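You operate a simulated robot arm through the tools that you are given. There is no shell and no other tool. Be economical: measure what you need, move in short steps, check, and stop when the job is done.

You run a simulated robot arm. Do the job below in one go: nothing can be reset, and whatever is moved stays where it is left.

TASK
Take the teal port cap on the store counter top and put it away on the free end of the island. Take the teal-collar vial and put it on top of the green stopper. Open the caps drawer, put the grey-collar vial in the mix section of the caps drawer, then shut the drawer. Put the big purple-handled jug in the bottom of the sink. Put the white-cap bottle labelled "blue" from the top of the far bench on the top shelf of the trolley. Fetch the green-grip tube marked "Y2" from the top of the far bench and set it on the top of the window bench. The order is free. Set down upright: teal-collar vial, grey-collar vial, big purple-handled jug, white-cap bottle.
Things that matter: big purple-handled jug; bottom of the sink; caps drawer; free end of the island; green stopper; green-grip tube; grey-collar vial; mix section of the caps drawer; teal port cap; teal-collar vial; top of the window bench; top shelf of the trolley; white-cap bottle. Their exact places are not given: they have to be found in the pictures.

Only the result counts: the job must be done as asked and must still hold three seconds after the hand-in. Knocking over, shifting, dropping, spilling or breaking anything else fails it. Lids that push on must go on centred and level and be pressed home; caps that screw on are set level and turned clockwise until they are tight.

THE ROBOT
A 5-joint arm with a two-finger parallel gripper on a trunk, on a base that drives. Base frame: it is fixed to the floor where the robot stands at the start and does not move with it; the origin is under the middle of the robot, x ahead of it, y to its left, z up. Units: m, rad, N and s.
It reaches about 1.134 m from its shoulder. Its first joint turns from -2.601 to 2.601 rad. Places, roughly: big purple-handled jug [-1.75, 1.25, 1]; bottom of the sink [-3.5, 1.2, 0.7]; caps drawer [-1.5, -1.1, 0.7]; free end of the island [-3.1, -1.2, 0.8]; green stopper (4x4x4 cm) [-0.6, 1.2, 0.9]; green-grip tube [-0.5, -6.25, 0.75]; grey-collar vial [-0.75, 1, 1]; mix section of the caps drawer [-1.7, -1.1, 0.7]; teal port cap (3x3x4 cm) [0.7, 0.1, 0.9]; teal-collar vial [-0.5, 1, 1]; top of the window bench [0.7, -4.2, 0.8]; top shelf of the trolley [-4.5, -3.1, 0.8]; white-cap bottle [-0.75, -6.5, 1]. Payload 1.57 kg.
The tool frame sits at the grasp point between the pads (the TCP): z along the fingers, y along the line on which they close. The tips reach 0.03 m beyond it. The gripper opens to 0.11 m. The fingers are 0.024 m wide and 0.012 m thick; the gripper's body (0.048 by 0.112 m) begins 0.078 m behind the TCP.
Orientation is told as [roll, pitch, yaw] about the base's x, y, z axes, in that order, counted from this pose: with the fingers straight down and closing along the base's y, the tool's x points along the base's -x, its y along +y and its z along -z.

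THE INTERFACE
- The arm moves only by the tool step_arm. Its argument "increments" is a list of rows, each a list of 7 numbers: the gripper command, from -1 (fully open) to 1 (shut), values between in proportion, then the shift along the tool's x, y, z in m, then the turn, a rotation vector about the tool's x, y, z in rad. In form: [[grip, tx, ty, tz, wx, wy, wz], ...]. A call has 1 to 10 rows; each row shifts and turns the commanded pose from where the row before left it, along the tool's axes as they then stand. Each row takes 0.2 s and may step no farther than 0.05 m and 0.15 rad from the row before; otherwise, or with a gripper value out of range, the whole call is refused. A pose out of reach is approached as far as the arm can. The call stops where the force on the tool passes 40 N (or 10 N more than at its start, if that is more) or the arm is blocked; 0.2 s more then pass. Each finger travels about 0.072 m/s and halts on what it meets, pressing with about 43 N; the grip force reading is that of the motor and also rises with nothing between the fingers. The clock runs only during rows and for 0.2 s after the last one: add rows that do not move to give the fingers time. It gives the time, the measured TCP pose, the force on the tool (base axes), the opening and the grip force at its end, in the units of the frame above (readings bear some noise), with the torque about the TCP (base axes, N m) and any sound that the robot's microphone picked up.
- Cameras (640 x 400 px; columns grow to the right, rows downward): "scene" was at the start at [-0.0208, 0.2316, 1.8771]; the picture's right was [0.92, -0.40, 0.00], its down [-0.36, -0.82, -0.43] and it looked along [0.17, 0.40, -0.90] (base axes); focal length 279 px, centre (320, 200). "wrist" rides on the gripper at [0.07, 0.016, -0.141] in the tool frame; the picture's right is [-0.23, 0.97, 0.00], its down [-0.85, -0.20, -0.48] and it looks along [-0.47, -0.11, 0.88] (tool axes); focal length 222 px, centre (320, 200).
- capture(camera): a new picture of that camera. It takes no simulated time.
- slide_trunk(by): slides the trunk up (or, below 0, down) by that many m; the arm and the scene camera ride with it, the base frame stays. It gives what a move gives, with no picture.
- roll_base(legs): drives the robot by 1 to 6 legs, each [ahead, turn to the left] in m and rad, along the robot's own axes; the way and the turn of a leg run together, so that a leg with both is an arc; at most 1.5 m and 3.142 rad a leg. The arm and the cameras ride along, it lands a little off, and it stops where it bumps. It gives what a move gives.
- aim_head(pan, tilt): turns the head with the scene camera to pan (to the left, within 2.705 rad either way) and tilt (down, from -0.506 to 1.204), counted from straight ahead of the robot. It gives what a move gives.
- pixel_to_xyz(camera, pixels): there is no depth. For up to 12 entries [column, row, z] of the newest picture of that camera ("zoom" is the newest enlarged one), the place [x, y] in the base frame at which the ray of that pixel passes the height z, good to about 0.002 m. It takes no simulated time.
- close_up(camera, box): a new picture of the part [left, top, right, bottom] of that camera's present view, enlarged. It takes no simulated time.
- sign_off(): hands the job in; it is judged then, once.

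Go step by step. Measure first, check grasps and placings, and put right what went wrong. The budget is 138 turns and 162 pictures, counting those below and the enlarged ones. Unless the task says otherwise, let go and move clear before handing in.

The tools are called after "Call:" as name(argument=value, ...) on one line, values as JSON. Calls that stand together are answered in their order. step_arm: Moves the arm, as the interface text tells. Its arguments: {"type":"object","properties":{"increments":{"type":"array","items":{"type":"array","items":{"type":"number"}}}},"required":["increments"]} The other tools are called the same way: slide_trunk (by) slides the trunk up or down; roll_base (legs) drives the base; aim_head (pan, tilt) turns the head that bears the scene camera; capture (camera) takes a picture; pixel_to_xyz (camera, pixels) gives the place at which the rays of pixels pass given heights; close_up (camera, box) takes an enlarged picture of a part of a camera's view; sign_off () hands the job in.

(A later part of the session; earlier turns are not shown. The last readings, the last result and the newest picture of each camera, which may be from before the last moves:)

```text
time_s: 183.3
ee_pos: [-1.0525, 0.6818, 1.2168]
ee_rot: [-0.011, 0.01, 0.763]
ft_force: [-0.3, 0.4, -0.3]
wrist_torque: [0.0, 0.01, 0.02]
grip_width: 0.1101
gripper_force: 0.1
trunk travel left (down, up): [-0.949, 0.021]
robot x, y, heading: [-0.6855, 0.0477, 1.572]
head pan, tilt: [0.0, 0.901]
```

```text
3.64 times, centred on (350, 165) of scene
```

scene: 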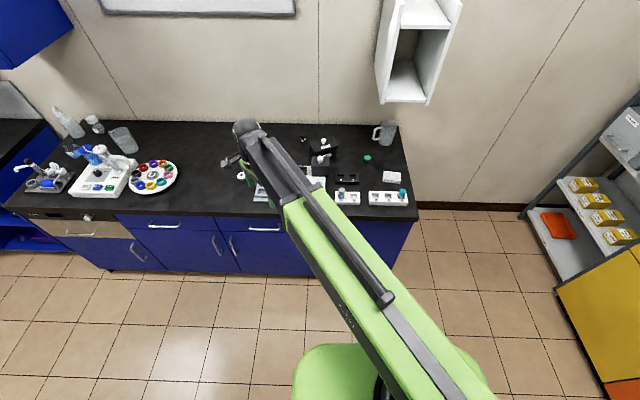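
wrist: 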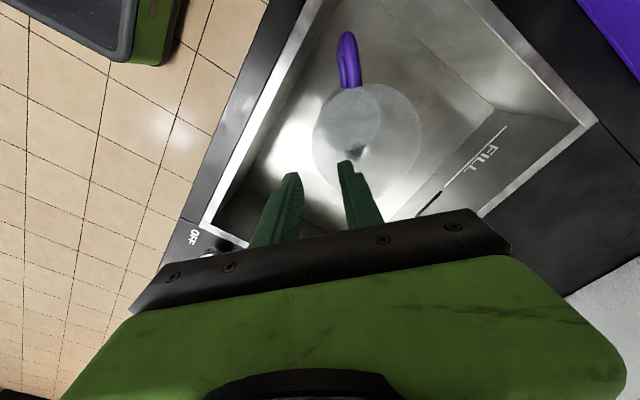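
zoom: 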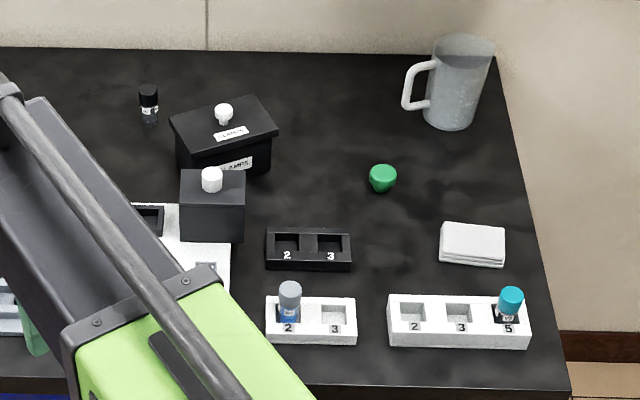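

Everything is visible now. I'll measure the stopper, vials and rack.

Call:
pixel_to_xyz(camera="zoom", pixels=[[383, 172, 0.895], [383, 187, 0.86], [511, 293, 0.92], [511, 293, 0.95], [290, 288, 0.92], [290, 288, 0.95], [505, 323, 0.89], [458, 349, 0.855], [458, 100, 0.88], [395, 350, 0.855], [528, 348, 0.855]])

Call:
close_up(camera="scene", box=[330, 150, 420, 215])

```text
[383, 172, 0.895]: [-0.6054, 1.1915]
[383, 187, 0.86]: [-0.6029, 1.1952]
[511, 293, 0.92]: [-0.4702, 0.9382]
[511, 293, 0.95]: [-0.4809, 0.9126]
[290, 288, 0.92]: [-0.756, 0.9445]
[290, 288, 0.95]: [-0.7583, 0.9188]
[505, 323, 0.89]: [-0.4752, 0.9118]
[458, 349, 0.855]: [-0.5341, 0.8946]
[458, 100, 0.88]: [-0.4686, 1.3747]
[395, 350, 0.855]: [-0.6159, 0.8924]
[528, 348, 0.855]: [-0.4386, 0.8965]
```

```text
6.15 times, centred on (375, 182) of scene
```

zoom: 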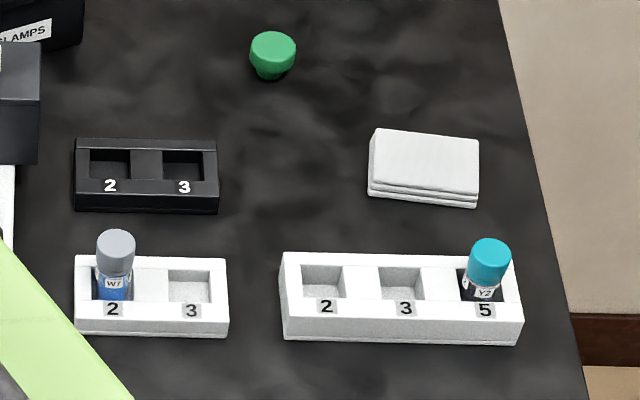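

I'll roll forward 0.25, set yaw to 0, and bring the gripper over the teal vial at roughly (-0.475,0.925).

Call:
roll_base(legs=[[0.25, 0]])

Call:
step_arm(increments=[[-0.2, 0, 0, 0, 0, 0, 0.1273], [-0.2, 0, 0, 0, 0, 0, 0.1273], [-0.2, 0, 0, 0, 0, 0, 0.1273], [-0.2, 0, 0, 0, 0, 0, 0.1273], [-0.2, 0, 0, 0, 0, 0, 0.1273], [-0.2, 0, 0, 0, 0, 0, 0.1273], [-0.2, -0.048, 0, 0, 0, 0, 0], [-0.2, -0.048, 0, 0, 0, 0, 0], [-0.2, -0.048, 0, 0, 0, 0, 0]])

Call:
step_arm(increments=[[-0.2, -0.048, 0, 0, 0, 0, 0], [-0.2, -0.048, 0, 0, 0, 0, 0], [-0.2, -0.048, 0, 0, 0, 0, 0], [-0.2, -0.048, 0, 0, 0, 0, 0], [-0.2, -0.048, 0, 0, 0, 0, 0], [-0.2, -0.048, 0, 0, 0, 0, 0], [-0.2, -0.048, 0, 0, 0, 0, 0], [-0.2, -0.048, 0, 0, 0, 0, 0], [-0.2, -0.046, 0, 0, 0, 0, 0]])

Call:
slide_trunk(by=-0.15)

Call:
capture(camera="wrist")

```text
time_s: 185.1
ee_pos: [-1.0529, 0.9356, 1.2156]
ee_rot: [-0.012, 0.01, 0.764]
ft_force: [-0.5, 0.2, -0.1]
wrist_torque: [-0.01, 0.01, 0.0]
grip_width: 0.11
gripper_force: 0.1
trunk travel left (down, up): [-0.949, 0.021]
robot x, y, heading: [-0.6857, 0.3032, 1.579]
head pan, tilt: [0.0, 0.901]
```

```text
time_s: 187.1
ee_pos: [-0.9071, 0.9352, 1.2158]
ee_rot: [-0.015, 0.0, 0.002]
ft_force: [0.4, 0.2, -0.7]
wrist_torque: [0.01, 0.02, 0.01]
grip_width: 0.066
gripper_force: 0.1
trunk travel left (down, up): [-0.949, 0.021]
robot x, y, heading: [-0.6858, 0.3042, 1.573]
head pan, tilt: [0.0, 0.901]
```

```text
time_s: 189.1
ee_pos: [-0.4782, 0.934, 1.2157]
ee_rot: [-0.016, 0.001, 0.003]
ft_force: [0.4, 0.7, -0.4]
wrist_torque: [-0.02, 0.02, 0.0]
grip_width: 0.0658
gripper_force: 0.1
out of reach, approached as far as the arm can: row 4, 9
trunk travel left (down, up): [-0.949, 0.021]
robot x, y, heading: [-0.6862, 0.3036, 1.582]
head pan, tilt: [0.0, 0.901]
```

```text
time_s: 190.9
ee_pos: [-0.4786, 0.9362, 1.0663]
ee_rot: [-0.017, 0.001, 0.001]
ft_force: [0.0, 0.2, -0.1]
wrist_torque: [-0.01, -0.01, 0.02]
grip_width: 0.0658
gripper_force: 0.1
trunk travel left (down, up): [-0.799, 0.171]
robot x, y, heading: [-0.6832, 0.3042, 1.576]
head pan, tilt: [0.0, 0.901]
```

```text
92 pictures are left
```

wrist: 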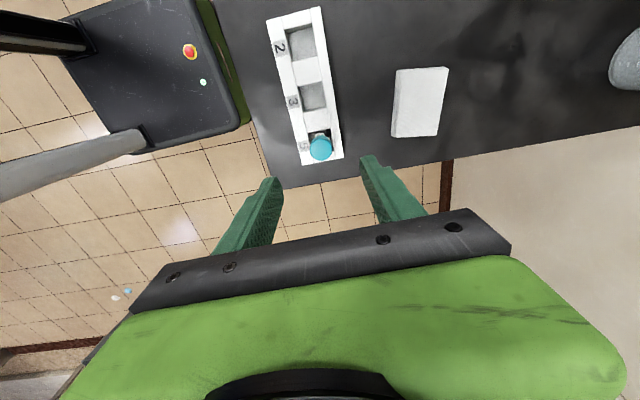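

The vial top is at (320,148). I'll triangulate with the scene view.

Call:
pixel_to_xyz(camera="wrist", pixels=[[320, 148, 0.92], [320, 148, 0.95], [320, 148, 0.935], [305, 163, 0.9], [343, 157, 0.9]])

Call:
close_up(camera="wrist", box=[260, 100, 380, 180])

```text
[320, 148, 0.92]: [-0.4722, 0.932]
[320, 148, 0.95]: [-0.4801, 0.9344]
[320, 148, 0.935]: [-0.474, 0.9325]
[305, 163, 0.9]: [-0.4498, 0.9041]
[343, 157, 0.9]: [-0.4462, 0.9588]
```

```text
5.00 times, centred on (320, 140) of wrist
```

zoom: 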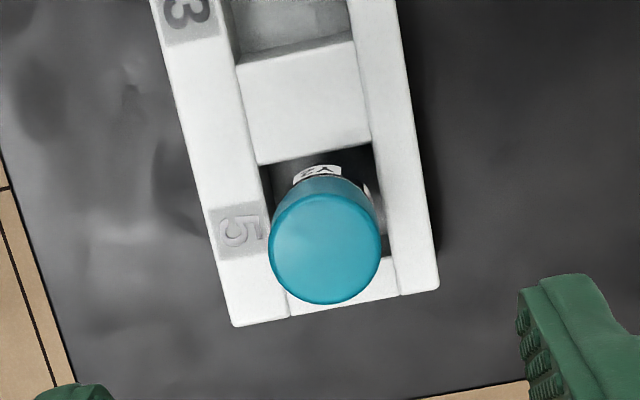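

The vial is at (-0.473,0.932) with its top near z 0.927. I'll lower to TCP≈0.935 with a small correction.

Call:
step_arm(increments=[[-0.2, -0.005, -0.003, 0, 0, 0, 0]])

Call:
slide_trunk(by=-0.125)

Call:
capture(camera="wrist")

Call:
close_up(camera="scene", box=[330, 190, 470, 310])

```text
time_s: 191.3
ee_pos: [-0.4749, 0.9321, 1.0658]
ee_rot: [-0.016, 0.0, 0.002]
ft_force: [0.3, -0.3, 0.4]
wrist_torque: [0.01, 0.02, -0.01]
grip_width: 0.0662
gripper_force: 0.1
trunk travel left (down, up): [-0.799, 0.171]
robot x, y, heading: [-0.6819, 0.3034, 1.577]
head pan, tilt: [0.0, 0.901]
```

```text
time_s: 192.8
ee_pos: [-0.4748, 0.9319, 0.9418]
ee_rot: [-0.016, -0.001, 0.001]
ft_force: [-0.5, -0.4, -0.6]
wrist_torque: [-0.04, -0.01, 0.02]
grip_width: 0.066
gripper_force: 0.2
trunk travel left (down, up): [-0.674, 0.296]
robot x, y, heading: [-0.6873, 0.3029, 1.576]
head pan, tilt: [0.0, 0.901]
```

```text
90 pictures are left
```

wrist: 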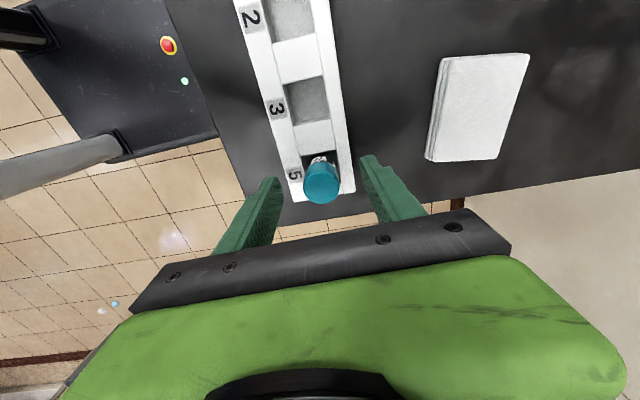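

```text
3.33 times, centred on (400, 250) of scene
```

zoom: 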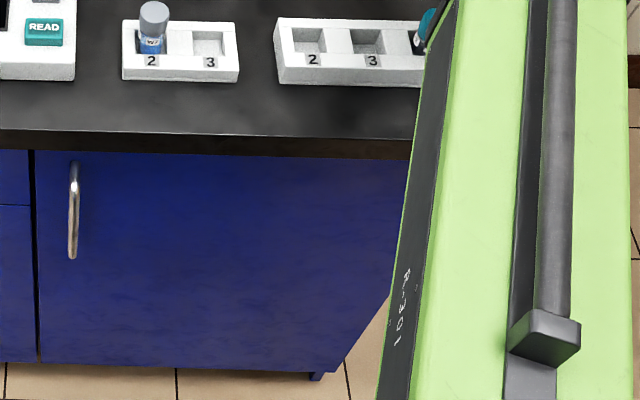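

The vial is centred between the pads. I'll go down 7 mm more and close gently.

Call:
slide_trunk(by=-0.007)

Call:
step_arm(increments=[[0.2, 0, 0, 0, 0, 0, 0], [0.6, 0, 0, 0, 0, 0, 0], [1, 0, 0, 0, 0, 0, 0], [1, 0, 0, 0, 0, 0, 0], [1, 0, 0, 0, 0, 0, 0]])

Call:
capture(camera="wrist")

```text
time_s: 193.4
ee_pos: [-0.476, 0.9326, 0.9344]
ee_rot: [-0.015, 0.0, 0.0]
ft_force: [-0.7, -0.1, 0.6]
wrist_torque: [-0.04, 0.0, 0.01]
grip_width: 0.0658
gripper_force: 0.0
trunk travel left (down, up): [-0.667, 0.303]
robot x, y, heading: [-0.683, 0.3067, 1.579]
head pan, tilt: [0.0, 0.901]
```

```text
time_s: 194.6
ee_pos: [-0.4751, 0.9341, 0.9334]
ee_rot: [-0.016, -0.001, -0.002]
ft_force: [-0.4, 0.4, 0.2]
wrist_torque: [0.05, 0.01, -0.01]
grip_width: 0.0282
gripper_force: 38.5
trunk travel left (down, up): [-0.667, 0.303]
robot x, y, heading: [-0.6861, 0.3064, 1.577]
head pan, tilt: [0.0, 0.901]
```

```text
88 pictures are left
```

wrist: 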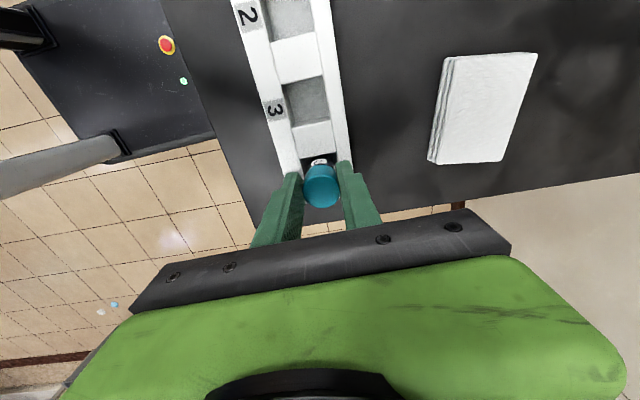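

Gripped at 28 mm. I'll lift and move so the wrist camera can see the stopper.

Call:
slide_trunk(by=0.15)

Call:
step_arm(increments=[[1, 0.01, 0.042, 0, 0, 0, 0], [1, 0.01, 0.042, 0, 0, 0, 0], [1, 0.01, 0.042, 0, 0, 0, 0], [1, 0.01, 0.042, 0, 0, 0, 0], [1, 0.01, 0.042, 0, 0, 0, 0], [1, 0.01, 0.042, 0, 0, 0, 0]])

Call:
capture(camera="wrist")

Call:
capture(camera="scene")

```text
time_s: 196.3
ee_pos: [-0.4747, 0.9316, 1.0844]
ee_rot: [-0.016, -0.001, -0.001]
ft_force: [-0.4, 0.0, -0.9]
wrist_torque: [0.0, -0.03, -0.03]
grip_width: 0.0284
gripper_force: 38.5
trunk travel left (down, up): [-0.817, 0.153]
robot x, y, heading: [-0.6857, 0.3056, 1.581]
head pan, tilt: [0.0, 0.901]
```

```text
time_s: 197.6
ee_pos: [-0.5247, 1.1357, 1.0853]
ee_rot: [-0.035, 0.0, -0.002]
ft_force: [-0.1, -20.3, -8.7]
wrist_torque: [3.15, 0.02, -0.02]
grip_width: 0.0283
gripper_force: 38.3
out of reach, approached as far as the arm can: row 4
trunk travel left (down, up): [-0.817, 0.153]
robot x, y, heading: [-0.688, 0.3046, 1.578]
head pan, tilt: [0.0, 0.901]
stopped in row 6: the force on the tool passed its limit at 182 N (the readings are from after the stop); the commanded pose is now the measured one
```

```text
87 pictures are left
```

wrist: 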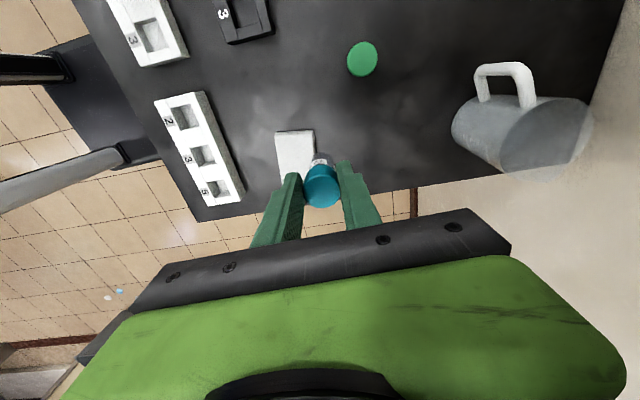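

```text
86 pictures are left
```

scene: 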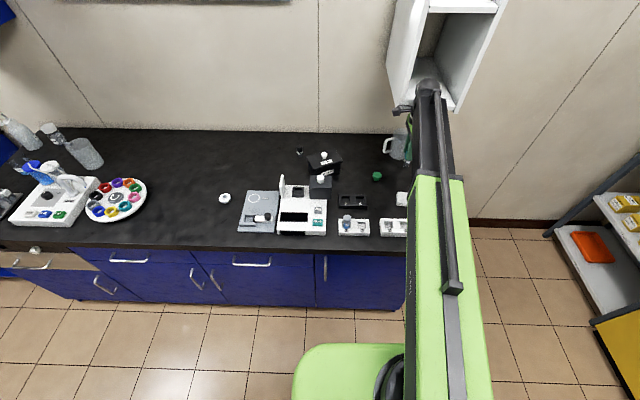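

The wrist head bumped the white wall box. I'll back straight off, after measuring the stopper from both views.

Call:
pixel_to_xyz(camera="wrist", pixels=[[362, 58, 0.89], [362, 58, 0.9], [362, 58, 0.88]])

Call:
pixel_to_xyz(camera="scene", pixels=[[377, 175, 0.89], [377, 175, 0.9], [388, 100, 1.2], [388, 100, 1.3], [453, 110, 1.2], [453, 110, 1.3]])

Call:
step_arm(increments=[[1, 0, -0.03, 0, 0, 0, 0], [1, 0, -0.03, 0, 0, 0, 0]])

Call:
close_up(camera="scene", box=[340, 0, 520, 220])

```text
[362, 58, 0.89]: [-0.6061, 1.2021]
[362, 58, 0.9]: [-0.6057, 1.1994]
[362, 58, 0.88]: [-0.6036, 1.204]
```

```text
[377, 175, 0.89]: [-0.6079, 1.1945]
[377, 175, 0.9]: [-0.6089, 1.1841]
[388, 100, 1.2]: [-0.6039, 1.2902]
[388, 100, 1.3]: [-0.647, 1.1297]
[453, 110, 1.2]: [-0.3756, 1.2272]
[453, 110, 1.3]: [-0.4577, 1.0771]
```

```text
time_s: 198.2
ee_pos: [-0.5245, 1.0773, 1.0853]
ee_rot: [-0.034, 0.0, 0.0]
ft_force: [0.0, -0.6, 0.8]
wrist_torque: [0.05, 0.03, -0.04]
grip_width: 0.0282
gripper_force: 38.2
trunk travel left (down, up): [-0.817, 0.153]
robot x, y, heading: [-0.6831, 0.3051, 1.579]
head pan, tilt: [0.0, 0.901]
```

```text
1.82 times, centred on (430, 110) of scene
```

zoom: 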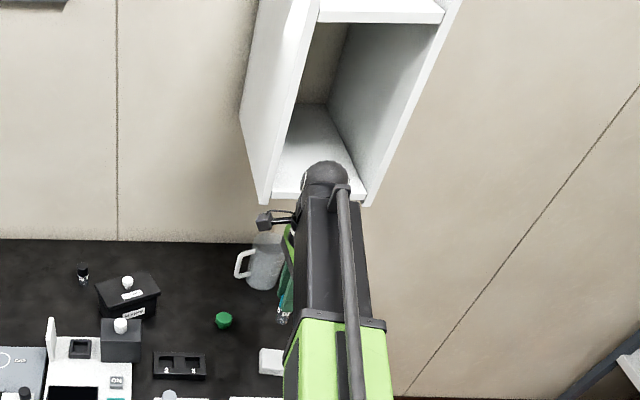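

The box's lower front edge sits above the stopper. I'll work out the wrist ball height from the scene ray above the TCP.

Call:
pixel_to_xyz(camera="zoom", pixels=[[325, 180, 1.2], [325, 180, 1.25], [325, 180, 1.3], [325, 180, 1.35], [325, 180, 1.4], [262, 203, 1.2], [262, 203, 1.25], [262, 203, 1.3], [368, 205, 1.25], [240, 122, 1.25], [223, 318, 0.885], [223, 318, 0.895]])

```text
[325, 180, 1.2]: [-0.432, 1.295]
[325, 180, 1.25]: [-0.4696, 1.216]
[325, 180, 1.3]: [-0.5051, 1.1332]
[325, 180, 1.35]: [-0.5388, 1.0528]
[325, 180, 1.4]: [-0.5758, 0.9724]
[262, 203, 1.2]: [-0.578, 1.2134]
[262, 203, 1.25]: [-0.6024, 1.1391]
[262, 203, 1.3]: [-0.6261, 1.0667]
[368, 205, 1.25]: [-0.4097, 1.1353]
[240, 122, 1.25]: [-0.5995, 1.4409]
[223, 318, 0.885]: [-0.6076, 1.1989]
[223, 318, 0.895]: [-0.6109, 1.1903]
```

The ball is about 0.25 m above the TCP and would hit the box (bottom at about 1.21, front at y≈1.19) on a straight-down placement. Plan: set the vial on the clear counter at (-0.60,1.075), then regrasp with the tool tilted and closing along x.

Call:
step_arm(increments=[[1, 0.038, 0, 0, -0.018, 0, 0], [1, 0.038, 0, 0, 0, 0, 0], [1, 0, 0, 0, 0, 0, 0]])

Call:
capture(camera="wrist")

```text
time_s: 199.0
ee_pos: [-0.6009, 1.0783, 1.0841]
ee_rot: [-0.018, 0.0, -0.001]
ft_force: [-0.4, -2.0, -0.2]
wrist_torque: [0.0, 0.02, -0.01]
grip_width: 0.0285
gripper_force: 38.3
out of reach, approached as far as the arm can: row 2
trunk travel left (down, up): [-0.817, 0.153]
robot x, y, heading: [-0.6853, 0.3058, 1.574]
head pan, tilt: [0.0, 0.901]
```

```text
84 pictures are left
```

wrist: 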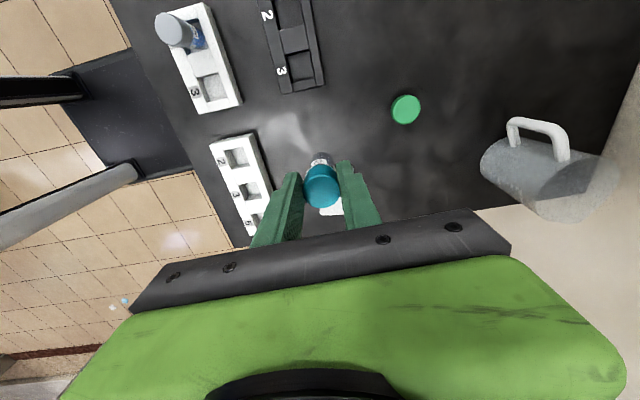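

Clear below. I'll measure the stopper again and lower the vial to the counter.

Call:
pixel_to_xyz(camera="wrist", pixels=[[406, 108, 0.885], [406, 108, 0.895]])

Call:
slide_trunk(by=-0.142)

Call:
slide_trunk(by=-0.008)

Call:
close_up(camera="wrist", box=[240, 60, 460, 240])

```text
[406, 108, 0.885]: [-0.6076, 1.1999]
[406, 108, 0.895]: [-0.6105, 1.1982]
```

```text
time_s: 200.7
ee_pos: [-0.6003, 1.0787, 0.943]
ee_rot: [-0.019, 0.001, -0.001]
ft_force: [0.0, 0.1, -0.2]
wrist_torque: [-0.01, 0.01, 0.0]
grip_width: 0.0283
gripper_force: 38.4
trunk travel left (down, up): [-0.675, 0.295]
robot x, y, heading: [-0.687, 0.3044, 1.58]
head pan, tilt: [0.0, 0.901]
```

```text
time_s: 201.2
ee_pos: [-0.6004, 1.0775, 0.9345]
ee_rot: [-0.019, 0.001, -0.003]
ft_force: [0.5, 0.0, -0.8]
wrist_torque: [-0.02, -0.02, 0.01]
grip_width: 0.0286
gripper_force: 38.5
trunk travel left (down, up): [-0.667, 0.303]
robot x, y, heading: [-0.6843, 0.3045, 1.577]
head pan, tilt: [0.0, 0.901]
```

```text
2.22 times, centred on (350, 150) of wrist
```

zoom: 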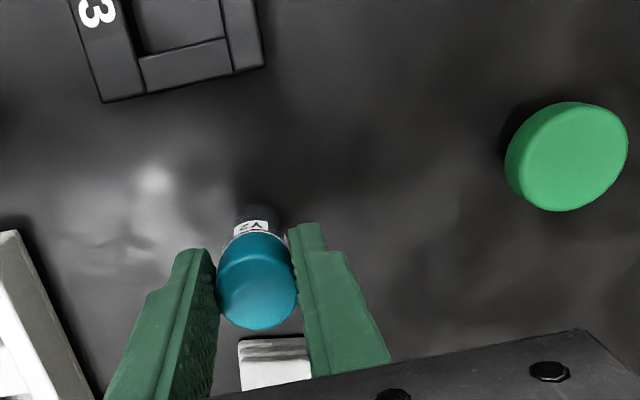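

No contact yet. I'll continue in small steps.

Call:
slide_trunk(by=-0.005)

Call:
slide_trunk(by=-0.005)

Call:
slide_trunk(by=-0.004)

```text
time_s: 201.8
ee_pos: [-0.6011, 1.0768, 0.9295]
ee_rot: [-0.018, 0.001, -0.001]
ft_force: [-0.8, 0.4, 0.9]
wrist_torque: [-0.01, -0.02, 0.03]
grip_width: 0.0284
gripper_force: 38.1
trunk travel left (down, up): [-0.662, 0.308]
robot x, y, heading: [-0.6847, 0.3051, 1.578]
head pan, tilt: [0.0, 0.901]
```

```text
time_s: 202.3
ee_pos: [-0.6, 1.0767, 0.9277]
ee_rot: [-0.015, -0.002, -0.002]
ft_force: [0.3, 7.0, 35.2]
wrist_torque: [0.43, -0.29, 0.0]
grip_width: 0.0285
gripper_force: 38.6
trunk travel left (down, up): [-0.657, 0.313]
robot x, y, heading: [-0.6849, 0.3054, 1.577]
head pan, tilt: [0.0, 0.901]
```

```text
time_s: 202.6
ee_pos: [-0.6002, 1.0764, 0.9269]
ee_rot: [-0.014, 0.0, -0.002]
ft_force: [0.3, 0.2, 32.8]
wrist_torque: [-0.09, -0.17, -0.01]
grip_width: 0.0287
gripper_force: 38.5
trunk travel left (down, up): [-0.657, 0.313]
robot x, y, heading: [-0.685, 0.3058, 1.579]
head pan, tilt: [0.0, 0.901]
stopped: the force on the tool passed its limit at 48 N (the readings are from after the stop); the commanded pose is now the measured one
```

The vial stands on the counter (contact at TCP 0.928). I'll release, rise, spin to yaw 90° and tilt the fingers forward.

Call:
step_arm(increments=[[0.4, 0, 0, 0, 0, 0, 0], [0, 0, 0, 0, 0, 0, 0], [-0.2, 0, 0, 0, 0, 0, 0], [-0.2, 0, 0, 0, 0, 0, 0]])

Call:
slide_trunk(by=0.13)

Call:
step_arm(increments=[[-0.2, 0, 0, 0, 0, 0, -0.15], [-0.2, 0, 0, 0, 0, 0, -0.15], [-0.2, 0, 0, 0, 0, 0, -0.15], [-0.2, 0, 0, 0, 0, 0, -0.15], [-0.2, 0, 0, 0, 0, 0, -0.15], [-0.2, 0, 0, 0, 0, 0, -0.15], [-0.2, 0, 0, 0, 0, 0, -0.15], [-0.2, 0, 0, 0, 0, 0, -0.15], [-0.2, 0, 0, 0, 0, 0, -0.15], [-0.2, 0, 0, 0, 0, 0, -0.15]])

Call:
step_arm(increments=[[-0.2, 0, 0, 0, 0, 0, -0.07], [-0.2, 0, 0, 0, 0, -0.125, 0], [-0.2, 0, 0, 0, 0, -0.125, 0], [-0.2, 0, 0, 0, 0, -0.125, 0], [-0.2, 0, 0, 0, 0, -0.125, 0], [-0.2, 0, 0, 0, 0, 0, 0]])

Call:
capture(camera="wrist")

Call:
capture(camera="scene")

```text
time_s: 203.6
ee_pos: [-0.6, 1.0779, 0.9236]
ee_rot: [-0.015, 0.0, -0.001]
ft_force: [-0.2, 0.4, -1.0]
wrist_torque: [-0.02, 0.0, 0.01]
grip_width: 0.0658
gripper_force: 0.1
trunk travel left (down, up): [-0.657, 0.313]
robot x, y, heading: [-0.6819, 0.305, 1.581]
head pan, tilt: [0.0, 0.901]
```

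```text
time_s: 205.2
ee_pos: [-0.6001, 1.078, 1.0534]
ee_rot: [-0.016, 0.001, -0.001]
ft_force: [-0.3, -0.8, -0.6]
wrist_torque: [0.03, 0.02, -0.01]
grip_width: 0.0658
gripper_force: 0.0
trunk travel left (down, up): [-0.787, 0.183]
robot x, y, heading: [-0.6845, 0.304, 1.579]
head pan, tilt: [0.0, 0.901]
```

```text
time_s: 207.4
ee_pos: [-0.6011, 1.078, 1.0542]
ee_rot: [-0.001, 0.016, 1.503]
ft_force: [0.3, -0.2, 0.4]
wrist_torque: [-0.05, -0.02, 0.01]
grip_width: 0.066
gripper_force: 0.0
trunk travel left (down, up): [-0.787, 0.183]
robot x, y, heading: [-0.6849, 0.3035, 1.579]
head pan, tilt: [0.0, 0.901]
```

```text
time_s: 208.8
ee_pos: [-0.6019, 1.0785, 1.0811]
ee_rot: [0.0, -0.483, 1.569]
ft_force: [-0.3, 0.8, -0.6]
wrist_torque: [-0.05, -0.01, -0.01]
grip_width: 0.066
gripper_force: 0.1
out of reach, approached as far as the arm can: row 3, 4, 5
trunk travel left (down, up): [-0.787, 0.183]
robot x, y, heading: [-0.6873, 0.3068, 1.577]
head pan, tilt: [0.0, 0.901]
```

```text
82 pictures are left
```

wrist: 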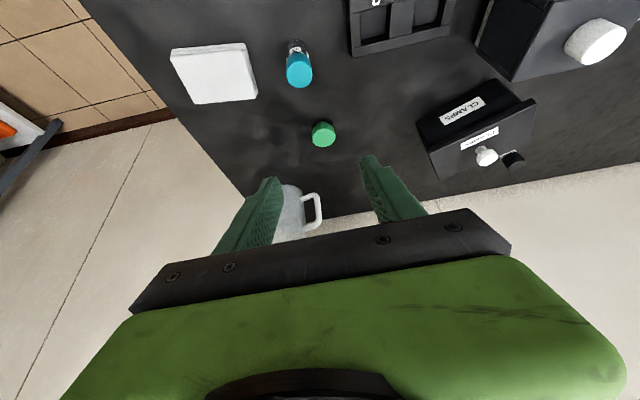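

```text
81 pictures are left
```

scene: 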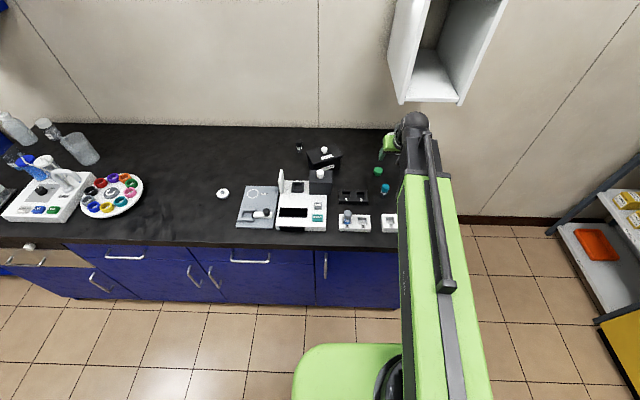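

The tilt is forward as intended (pitch −0.483). I'll check the vial (298,68) and stopper (323,131) positions.

Call:
pixel_to_xyz(camera="wrist", pixels=[[299, 66, 0.925], [299, 66, 0.915], [323, 130, 0.89], [323, 130, 0.88], [323, 130, 0.895]])

Call:
close_up(camera="wrist", box=[250, 20, 370, 160])

Call:
pixel_to_xyz(camera="scene", pixels=[[385, 187, 0.925], [379, 169, 0.885], [379, 169, 0.895]])

Call:
close_up(camera="scene", box=[330, 120, 430, 220])

```text
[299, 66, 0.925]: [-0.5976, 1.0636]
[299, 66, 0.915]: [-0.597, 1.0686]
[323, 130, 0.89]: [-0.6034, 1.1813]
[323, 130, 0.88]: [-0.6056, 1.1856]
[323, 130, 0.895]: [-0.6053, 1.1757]
```

```text
2.86 times, centred on (310, 90) of wrist
```

zoom: 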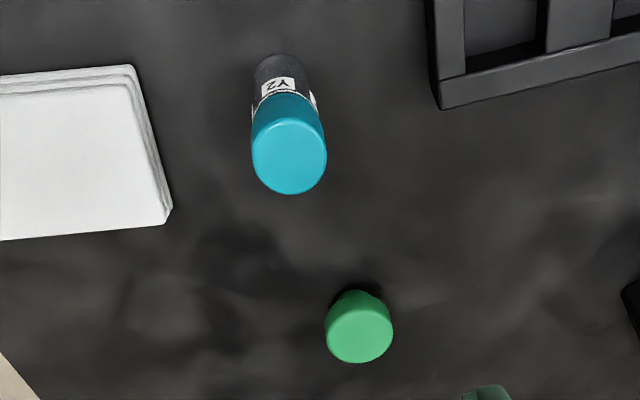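

```text
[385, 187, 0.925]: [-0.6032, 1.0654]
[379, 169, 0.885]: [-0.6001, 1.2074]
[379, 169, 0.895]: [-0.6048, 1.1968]
```

```text
4.00 times, centred on (380, 170) of scene
```

zoom: 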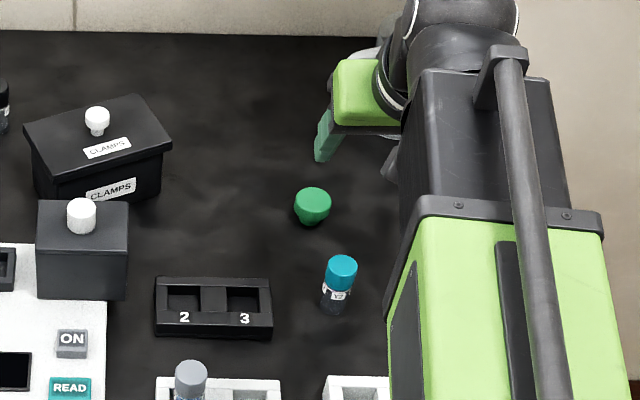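

The positions agree with where I set the vial. I'll lower onto the collar with the tilted fingers.

Call:
slide_trunk(by=-0.11)

Call:
capture(camera="wrist")

Call:
close_up(camera="scene", box=[330, 80, 490, 240])

```text
time_s: 210.2
ee_pos: [-0.5997, 1.0784, 0.9715]
ee_rot: [0.002, -0.483, 1.569]
ft_force: [-0.1, -0.3, -0.3]
wrist_torque: [0.02, 0.02, 0.04]
grip_width: 0.0659
gripper_force: 0.1
trunk travel left (down, up): [-0.677, 0.293]
robot x, y, heading: [-0.6845, 0.3056, 1.58]
head pan, tilt: [0.0, 0.901]
```

```text
78 pictures are left
```

wrist: 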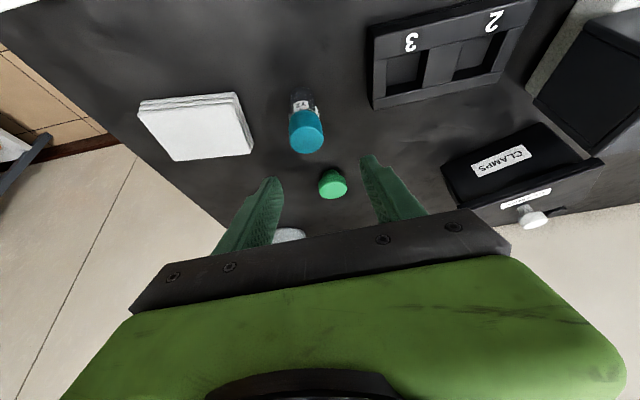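

```text
2.50 times, centred on (410, 160) of scene
```

zoom: 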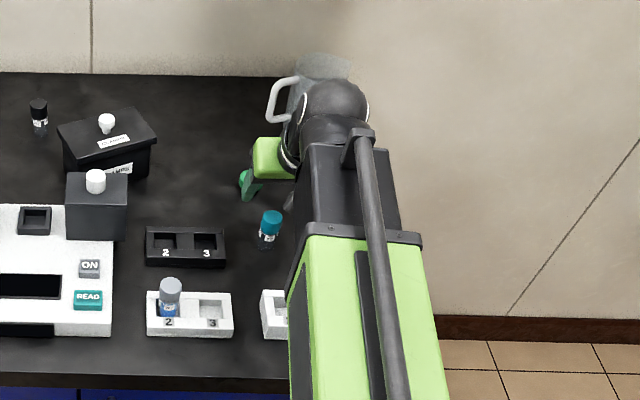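

I'll check the alignment before the last descent.

Call:
pixel_to_xyz(camera="wrist", pixels=[[307, 136, 0.927], [333, 185, 0.89], [321, 193, 0.9715]])

Call:
slide_trunk(by=-0.043)

Call:
capture(camera="wrist")

```text
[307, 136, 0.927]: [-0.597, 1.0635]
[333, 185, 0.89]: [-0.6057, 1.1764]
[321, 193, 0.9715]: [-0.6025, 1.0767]
```

```text
time_s: 211.1
ee_pos: [-0.6001, 1.0785, 0.9285]
ee_rot: [-0.001, -0.482, 1.567]
ft_force: [-0.3, 1.0, -0.5]
wrist_torque: [-0.02, 0.02, -0.01]
grip_width: 0.0659
gripper_force: 0.1
trunk travel left (down, up): [-0.634, 0.336]
robot x, y, heading: [-0.6886, 0.3038, 1.582]
head pan, tilt: [0.0, 0.901]
```

```text
76 pictures are left
```

wrist: 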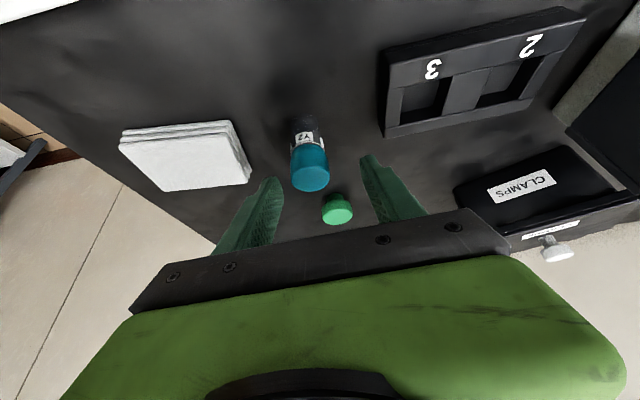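

The collar sits a little low and near relative to the pads. I'll shift 6 mm back and 8 mm down, then close.

Call:
step_arm(increments=[[-0.2, 0.0053, 0, -0.0028, 0, 0, 0]])

Call:
slide_trunk(by=-0.008)

Call:
step_arm(increments=[[0.2, 0, 0, 0, 0, 0, 0], [0.5, 0, 0, 0, 0, 0, 0], [1, 0, 0, 0, 0, 0, 0], [1, 0, 0, 0, 0, 0, 0], [1, 0, 0, 0, 0, 0, 0]])

Call:
capture(camera="wrist")

```text
time_s: 211.5
ee_pos: [-0.6003, 1.0722, 0.9281]
ee_rot: [-0.001, -0.482, 1.569]
ft_force: [0.2, -0.1, -0.4]
wrist_torque: [-0.02, 0.02, -0.01]
grip_width: 0.0661
gripper_force: 0.0
trunk travel left (down, up): [-0.634, 0.336]
robot x, y, heading: [-0.6843, 0.3027, 1.58]
head pan, tilt: [0.0, 0.901]
```

```text
time_s: 212.1
ee_pos: [-0.6013, 1.0723, 0.9211]
ee_rot: [-0.001, -0.482, 1.567]
ft_force: [-0.8, -0.4, -0.7]
wrist_torque: [0.05, -0.02, 0.03]
grip_width: 0.0662
gripper_force: 0.0
trunk travel left (down, up): [-0.626, 0.344]
robot x, y, heading: [-0.688, 0.3044, 1.581]
head pan, tilt: [0.0, 0.901]
```

```text
time_s: 213.2
ee_pos: [-0.6004, 1.0715, 0.9206]
ee_rot: [0.001, -0.481, 1.569]
ft_force: [-0.6, 0.3, 0.1]
wrist_torque: [-0.02, 0.05, 0.0]
grip_width: 0.0288
gripper_force: 38.5
trunk travel left (down, up): [-0.626, 0.344]
robot x, y, heading: [-0.685, 0.3037, 1.576]
head pan, tilt: [0.0, 0.901]
```

```text
75 pictures are left
```

wrist: 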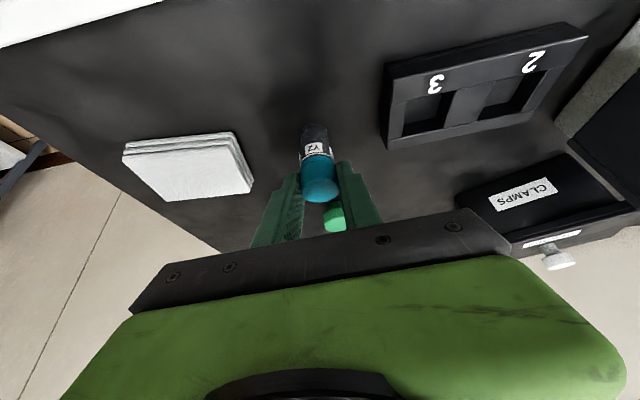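

Gripped at 28.8 mm. I'll lift 8 cm and carry it forward 0.123 m to above the stopper.

Call:
slide_trunk(by=0.08)

Call:
step_arm(increments=[[1, -0.0273, 0.0015, 0.0143, 0, 0, 0], [1, -0.0273, 0.0015, 0.0143, 0, 0, 0], [1, -0.0273, 0.0015, 0.0143, 0, 0, 0], [1, -0.0273, 0.0015, 0.0143, 0, 0, 0], [1, 0, 0, 0, 0, 0, 0]])

Call:
capture(camera="wrist")

Call:
close_up(camera="scene", box=[330, 80, 490, 240])

```text
time_s: 214.4
ee_pos: [-0.5993, 1.0721, 0.9994]
ee_rot: [-0.001, -0.482, 1.571]
ft_force: [-0.8, -0.5, -0.6]
wrist_torque: [0.01, 0.0, 0.03]
grip_width: 0.0286
gripper_force: 38.5
trunk travel left (down, up): [-0.706, 0.264]
robot x, y, heading: [-0.6854, 0.3081, 1.58]
head pan, tilt: [0.0, 0.901]
```

```text
time_s: 215.6
ee_pos: [-0.6056, 1.1966, 1.001]
ee_rot: [-0.001, -0.479, 1.568]
ft_force: [0.4, 0.1, -0.5]
wrist_torque: [0.01, -0.01, 0.02]
grip_width: 0.0286
gripper_force: 39.0
trunk travel left (down, up): [-0.706, 0.264]
robot x, y, heading: [-0.6845, 0.3039, 1.577]
head pan, tilt: [0.0, 0.901]
```

```text
74 pictures are left
```

wrist: 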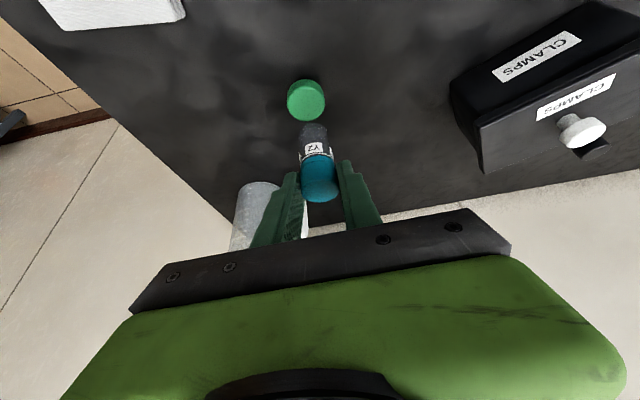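

```text
2.50 times, centred on (410, 160) of scene
```

zoom: 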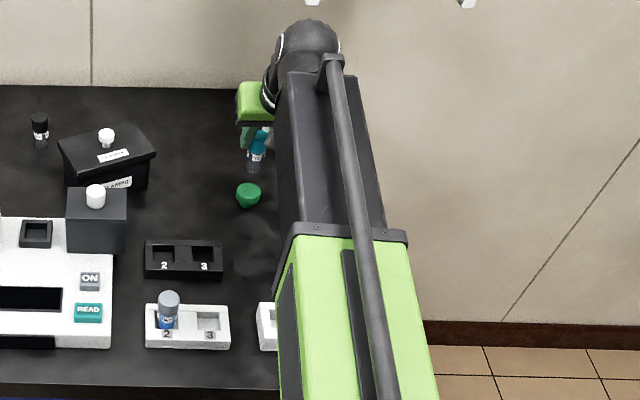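

Both the vial and stopper are visible. I'll check the relative position: vial bottom against stopper top in each view.

Call:
pixel_to_xyz(camera="zoom", pixels=[[254, 169, 0.935], [248, 189, 0.89], [248, 189, 0.88]])

Call:
pixel_to_xyz(camera="wrist", pixels=[[313, 131, 0.935], [306, 104, 0.89], [306, 104, 0.88]])

Call:
close_up(camera="wrist", box=[260, 70, 380, 220])

Call:
close_up(camera="scene", box=[355, 120, 415, 180])

```text
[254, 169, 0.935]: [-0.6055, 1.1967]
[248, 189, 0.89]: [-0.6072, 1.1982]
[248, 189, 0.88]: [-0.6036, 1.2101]
```

```text
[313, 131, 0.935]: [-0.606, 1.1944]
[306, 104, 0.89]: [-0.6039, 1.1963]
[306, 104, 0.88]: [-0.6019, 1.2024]
```

```text
2.67 times, centred on (320, 145) of wrist
```

zoom: 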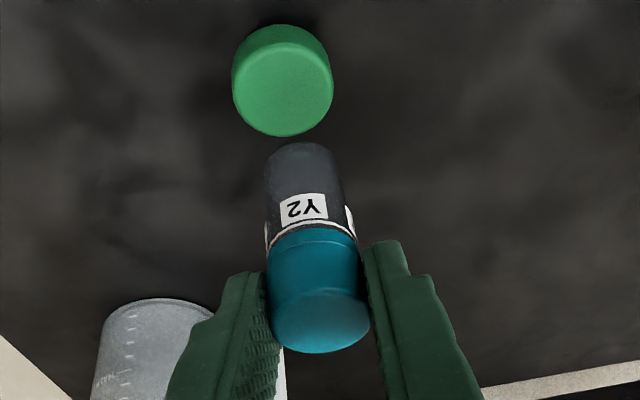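

```text
6.67 times, centred on (385, 150) of scene
```

zoom: 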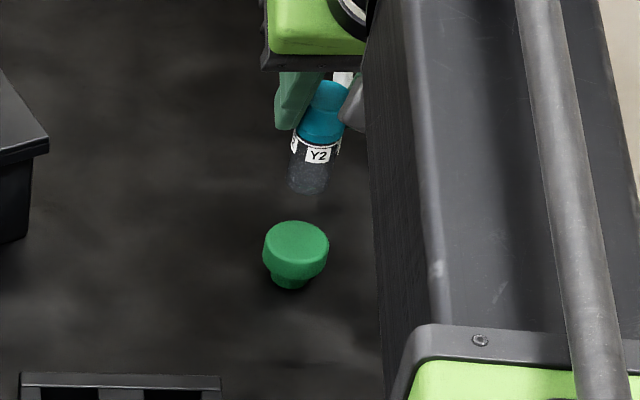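

They're aligned within a few mm. I'll lower gently.

Call:
slide_trunk(by=-0.034)

Call:
close_up(camera="scene", box=[355, 100, 415, 180])

Call:
capture(camera="wrist")

```text
time_s: 216.4
ee_pos: [-0.6055, 1.1954, 0.9661]
ee_rot: [0.001, -0.479, 1.569]
ft_force: [0.4, -0.1, 0.5]
wrist_torque: [0.02, 0.03, 0.01]
grip_width: 0.0283
gripper_force: 38.6
trunk travel left (down, up): [-0.672, 0.298]
robot x, y, heading: [-0.6838, 0.3085, 1.579]
head pan, tilt: [0.0, 0.901]
```

```text
5.00 times, centred on (385, 140) of scene
```

zoom: 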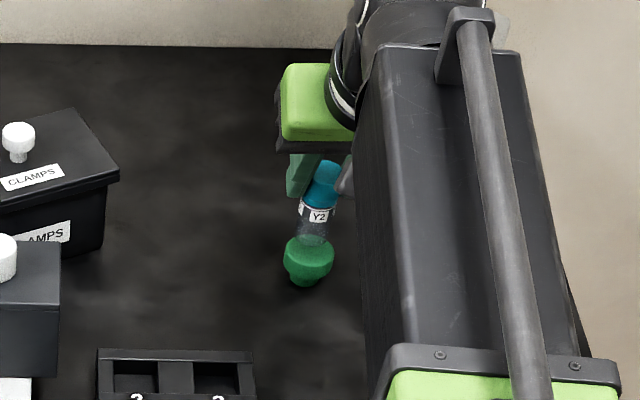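

```text
69 pictures are left
```

wrist: 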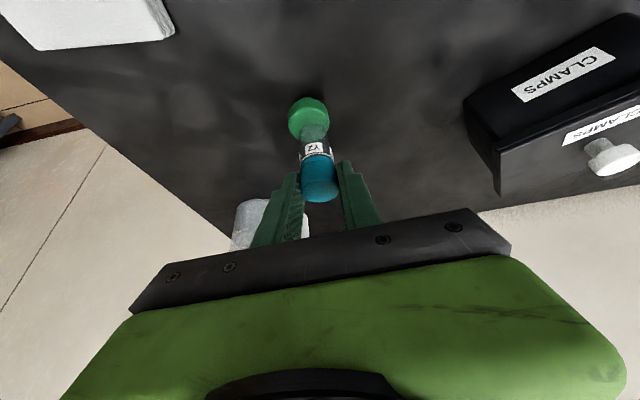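

Nearly there. I'll step down until contact.

Call:
slide_trunk(by=-0.004)

Call:
slide_trunk(by=-0.003)

```text
time_s: 216.9
ee_pos: [-0.6066, 1.196, 0.9621]
ee_rot: [-0.002, -0.48, 1.569]
ft_force: [-0.2, -0.4, 0.0]
wrist_torque: [0.01, 0.03, -0.02]
grip_width: 0.0288
gripper_force: 39.0
trunk travel left (down, up): [-0.668, 0.302]
robot x, y, heading: [-0.6847, 0.3041, 1.577]
head pan, tilt: [0.0, 0.901]
```

```text
time_s: 217.4
ee_pos: [-0.6059, 1.1964, 0.9595]
ee_rot: [0.0, -0.481, 1.569]
ft_force: [0.4, -0.5, 0.3]
wrist_torque: [-0.01, 0.03, 0.02]
grip_width: 0.0285
gripper_force: 38.4
trunk travel left (down, up): [-0.665, 0.305]
robot x, y, heading: [-0.6831, 0.3037, 1.575]
head pan, tilt: [0.0, 0.901]
```

Call:
slide_trunk(by=-0.003)

Call:
slide_trunk(by=-0.003)

```text
time_s: 218.0
ee_pos: [-0.6061, 1.1972, 0.9565]
ee_rot: [0.001, -0.48, 1.569]
ft_force: [0.6, -1.0, -0.1]
wrist_torque: [0.0, 0.02, 0.0]
grip_width: 0.0284
gripper_force: 38.8
trunk travel left (down, up): [-0.662, 0.308]
robot x, y, heading: [-0.6877, 0.2995, 1.578]
head pan, tilt: [0.0, 0.901]
```

```text
time_s: 218.5
ee_pos: [-0.6057, 1.1962, 0.9524]
ee_rot: [0.001, -0.481, 1.568]
ft_force: [-0.1, 0.4, 0.2]
wrist_torque: [0.02, -0.02, 0.01]
grip_width: 0.0284
gripper_force: 38.3
trunk travel left (down, up): [-0.659, 0.311]
robot x, y, heading: [-0.6855, 0.3059, 1.577]
head pan, tilt: [0.0, 0.901]
```

No contact yet, consistent with the stopper top being nearer 0.88. I'll continue.

Call:
slide_trunk(by=-0.003)

Call:
slide_trunk(by=-0.002)

Call:
close_up(camera="scene", box=[355, 110, 415, 170])

```text
time_s: 219.0
ee_pos: [-0.6057, 1.1971, 0.9517]
ee_rot: [0.0, -0.484, 1.57]
ft_force: [0.0, 1.4, 14.1]
wrist_torque: [0.23, 0.0, 0.0]
grip_width: 0.0284
gripper_force: 38.6
trunk travel left (down, up): [-0.656, 0.314]
robot x, y, heading: [-0.687, 0.306, 1.578]
head pan, tilt: [0.0, 0.901]
```

```text
time_s: 219.5
ee_pos: [-0.606, 1.1953, 0.9518]
ee_rot: [0.0, -0.485, 1.569]
ft_force: [-0.7, 4.5, 33.8]
wrist_torque: [0.58, -0.04, 0.02]
grip_width: 0.0287
gripper_force: 38.5
trunk travel left (down, up): [-0.654, 0.316]
robot x, y, heading: [-0.6852, 0.3055, 1.576]
head pan, tilt: [0.0, 0.901]
```

```text
6.67 times, centred on (385, 140) of scene
```

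zoom: 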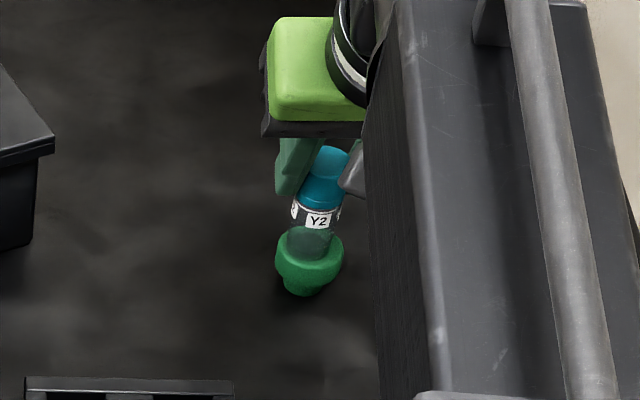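

Firm, centred contact. I'll ease off 2 mm, open symmetrically and rise.

Call:
slide_trunk(by=0.002)

Call:
step_arm(increments=[[0.4, 0, 0, 0, 0, 0, 0], [0.1, 0, 0, 0, 0, 0, 0], [-0.2, 0, 0, 0, 0, 0, 0], [-0.2, 0, 0, 0, 0, 0, 0]])

Call:
slide_trunk(by=0.1)

Call:
capture(camera="wrist")

```text
time_s: 220.1
ee_pos: [-0.6067, 1.1953, 0.9511]
ee_rot: [-0.001, -0.481, 1.569]
ft_force: [-1.0, 0.1, 19.3]
wrist_torque: [0.22, 0.01, 0.0]
grip_width: 0.0289
gripper_force: 37.9
trunk travel left (down, up): [-0.656, 0.314]
robot x, y, heading: [-0.686, 0.3023, 1.576]
head pan, tilt: [0.0, 0.901]
```

```text
time_s: 221.1
ee_pos: [-0.6058, 1.1971, 0.9503]
ee_rot: [0.0, -0.48, 1.57]
ft_force: [-0.1, -0.4, 0.0]
wrist_torque: [0.01, 0.02, 0.03]
grip_width: 0.0658
gripper_force: 0.1
trunk travel left (down, up): [-0.656, 0.314]
robot x, y, heading: [-0.684, 0.3047, 1.577]
head pan, tilt: [0.0, 0.901]
```

```text
time_s: 222.4
ee_pos: [-0.6067, 1.1956, 1.0505]
ee_rot: [-0.001, -0.48, 1.569]
ft_force: [0.5, 0.4, 0.1]
wrist_torque: [-0.02, -0.01, -0.02]
grip_width: 0.0662
gripper_force: 0.0
trunk travel left (down, up): [-0.756, 0.214]
robot x, y, heading: [-0.6821, 0.3033, 1.577]
head pan, tilt: [0.0, 0.901]
```

```text
67 pictures are left
```

wrist: 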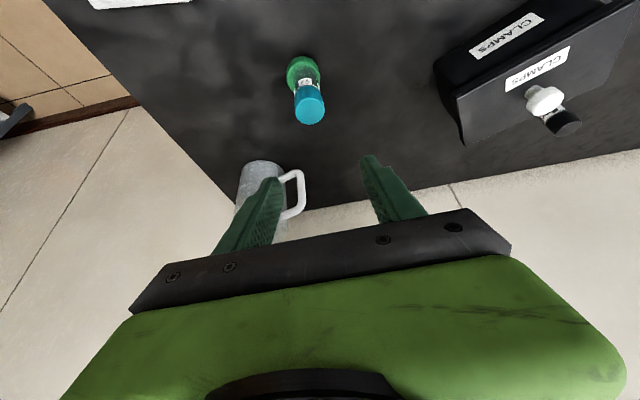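

The teal vial stands on the stopper. I'll retract, untilt, and drive to the caps drawer.

Call:
step_arm(increments=[[-0.2, 0.038, 0, -0.0199, 0, 0, 0], [-0.2, 0.038, 0, -0.0199, 0, 0, 0], [-0.2, 0.038, 0, -0.0199, 0, 0, 0], [-0.2, 0.038, 0, -0.0199, 0, 0, 0], [-0.2, 0.038, 0, -0.0199, 0, 0, 0], [-0.2, 0.038, 0, -0.0199, 0, 0, 0], [-0.2, 0.038, 0, -0.0199, 0, 0, 0], [-1, 0, 0, 0, 0, 0, 0]])

Call:
slide_trunk(by=0.12)

Call:
roll_base(legs=[[-0.35, 0], [0, 1.57], [0.8, 0], [0, 1.57]])

Call:
aim_head(pan=0.4, tilt=0.9)

Call:
capture(camera="scene")

```text
time_s: 224.2
ee_pos: [-0.6061, 0.9825, 1.0502]
ee_rot: [-0.002, -0.481, 1.569]
ft_force: [-0.4, -0.3, 1.2]
wrist_torque: [0.01, -0.01, 0.03]
grip_width: 0.1098
gripper_force: 0.1
out of reach, approached as far as the arm can: row 6, 7
trunk travel left (down, up): [-0.756, 0.214]
robot x, y, heading: [-0.6842, 0.3039, 1.582]
head pan, tilt: [0.0, 0.901]
```

```text
time_s: 225.7
ee_pos: [-0.6063, 0.9834, 1.1701]
ee_rot: [0.0, -0.481, 1.569]
ft_force: [-0.3, -0.4, -0.3]
wrist_torque: [0.0, 0.02, 0.03]
grip_width: 0.1101
gripper_force: 0.1
trunk travel left (down, up): [-0.876, 0.094]
robot x, y, heading: [-0.6869, 0.3077, 1.576]
head pan, tilt: [0.0, 0.901]
```

```text
time_s: 239.4
ee_pos: [-1.5873, -0.6839, 1.1698]
ee_rot: [-0.001, -0.478, -1.613]
ft_force: [0.0, -0.5, -1.0]
wrist_torque: [0.04, 0.01, 0.01]
grip_width: 0.1099
gripper_force: 0.1
trunk travel left (down, up): [-0.876, 0.094]
robot x, y, heading: [-1.4313, -0.0079, -1.623]
head pan, tilt: [0.0, 0.901]
```

```text
time_s: 240.3
ee_pos: [-1.5885, -0.6831, 1.1708]
ee_rot: [-0.001, -0.479, -1.613]
ft_force: [0.5, 1.0, 0.5]
wrist_torque: [0.0, 0.0, 0.01]
grip_width: 0.11
gripper_force: 0.1
trunk travel left (down, up): [-0.876, 0.094]
robot x, y, heading: [-1.4281, -0.0073, -1.615]
head pan, tilt: [0.4, 0.901]
```

```text
66 pictures are left
```

scene: 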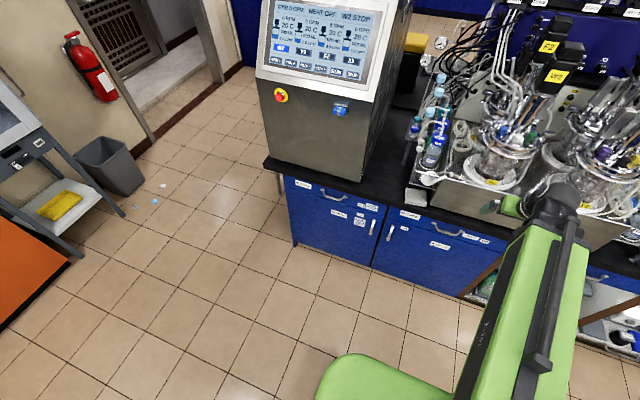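

The caps drawer handle is near (447,231). I'll zoom in and measure it.

Call:
close_up(camera="scene", box=[370, 180, 530, 290])

Call:
pixel_to_xyz(camera="scene", pixels=[[447, 232, 0.76], [447, 232, 0.72], [447, 232, 0.8], [400, 209, 0.83], [387, 203, 0.855]])

```text
3.64 times, centred on (450, 235) of scene
```

zoom: 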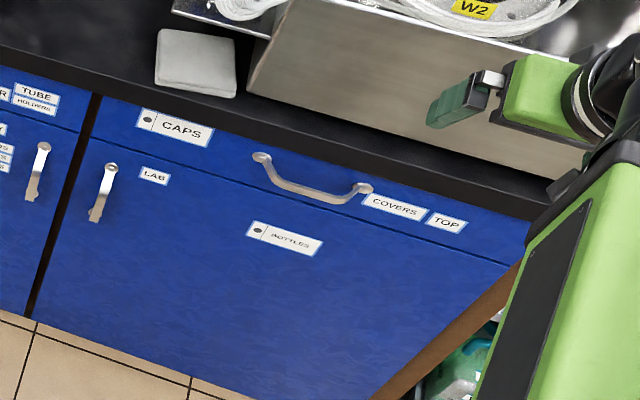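

```text
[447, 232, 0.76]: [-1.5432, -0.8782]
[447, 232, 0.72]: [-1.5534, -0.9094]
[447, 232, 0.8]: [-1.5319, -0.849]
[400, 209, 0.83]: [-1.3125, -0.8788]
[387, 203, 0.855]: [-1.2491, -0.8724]
```

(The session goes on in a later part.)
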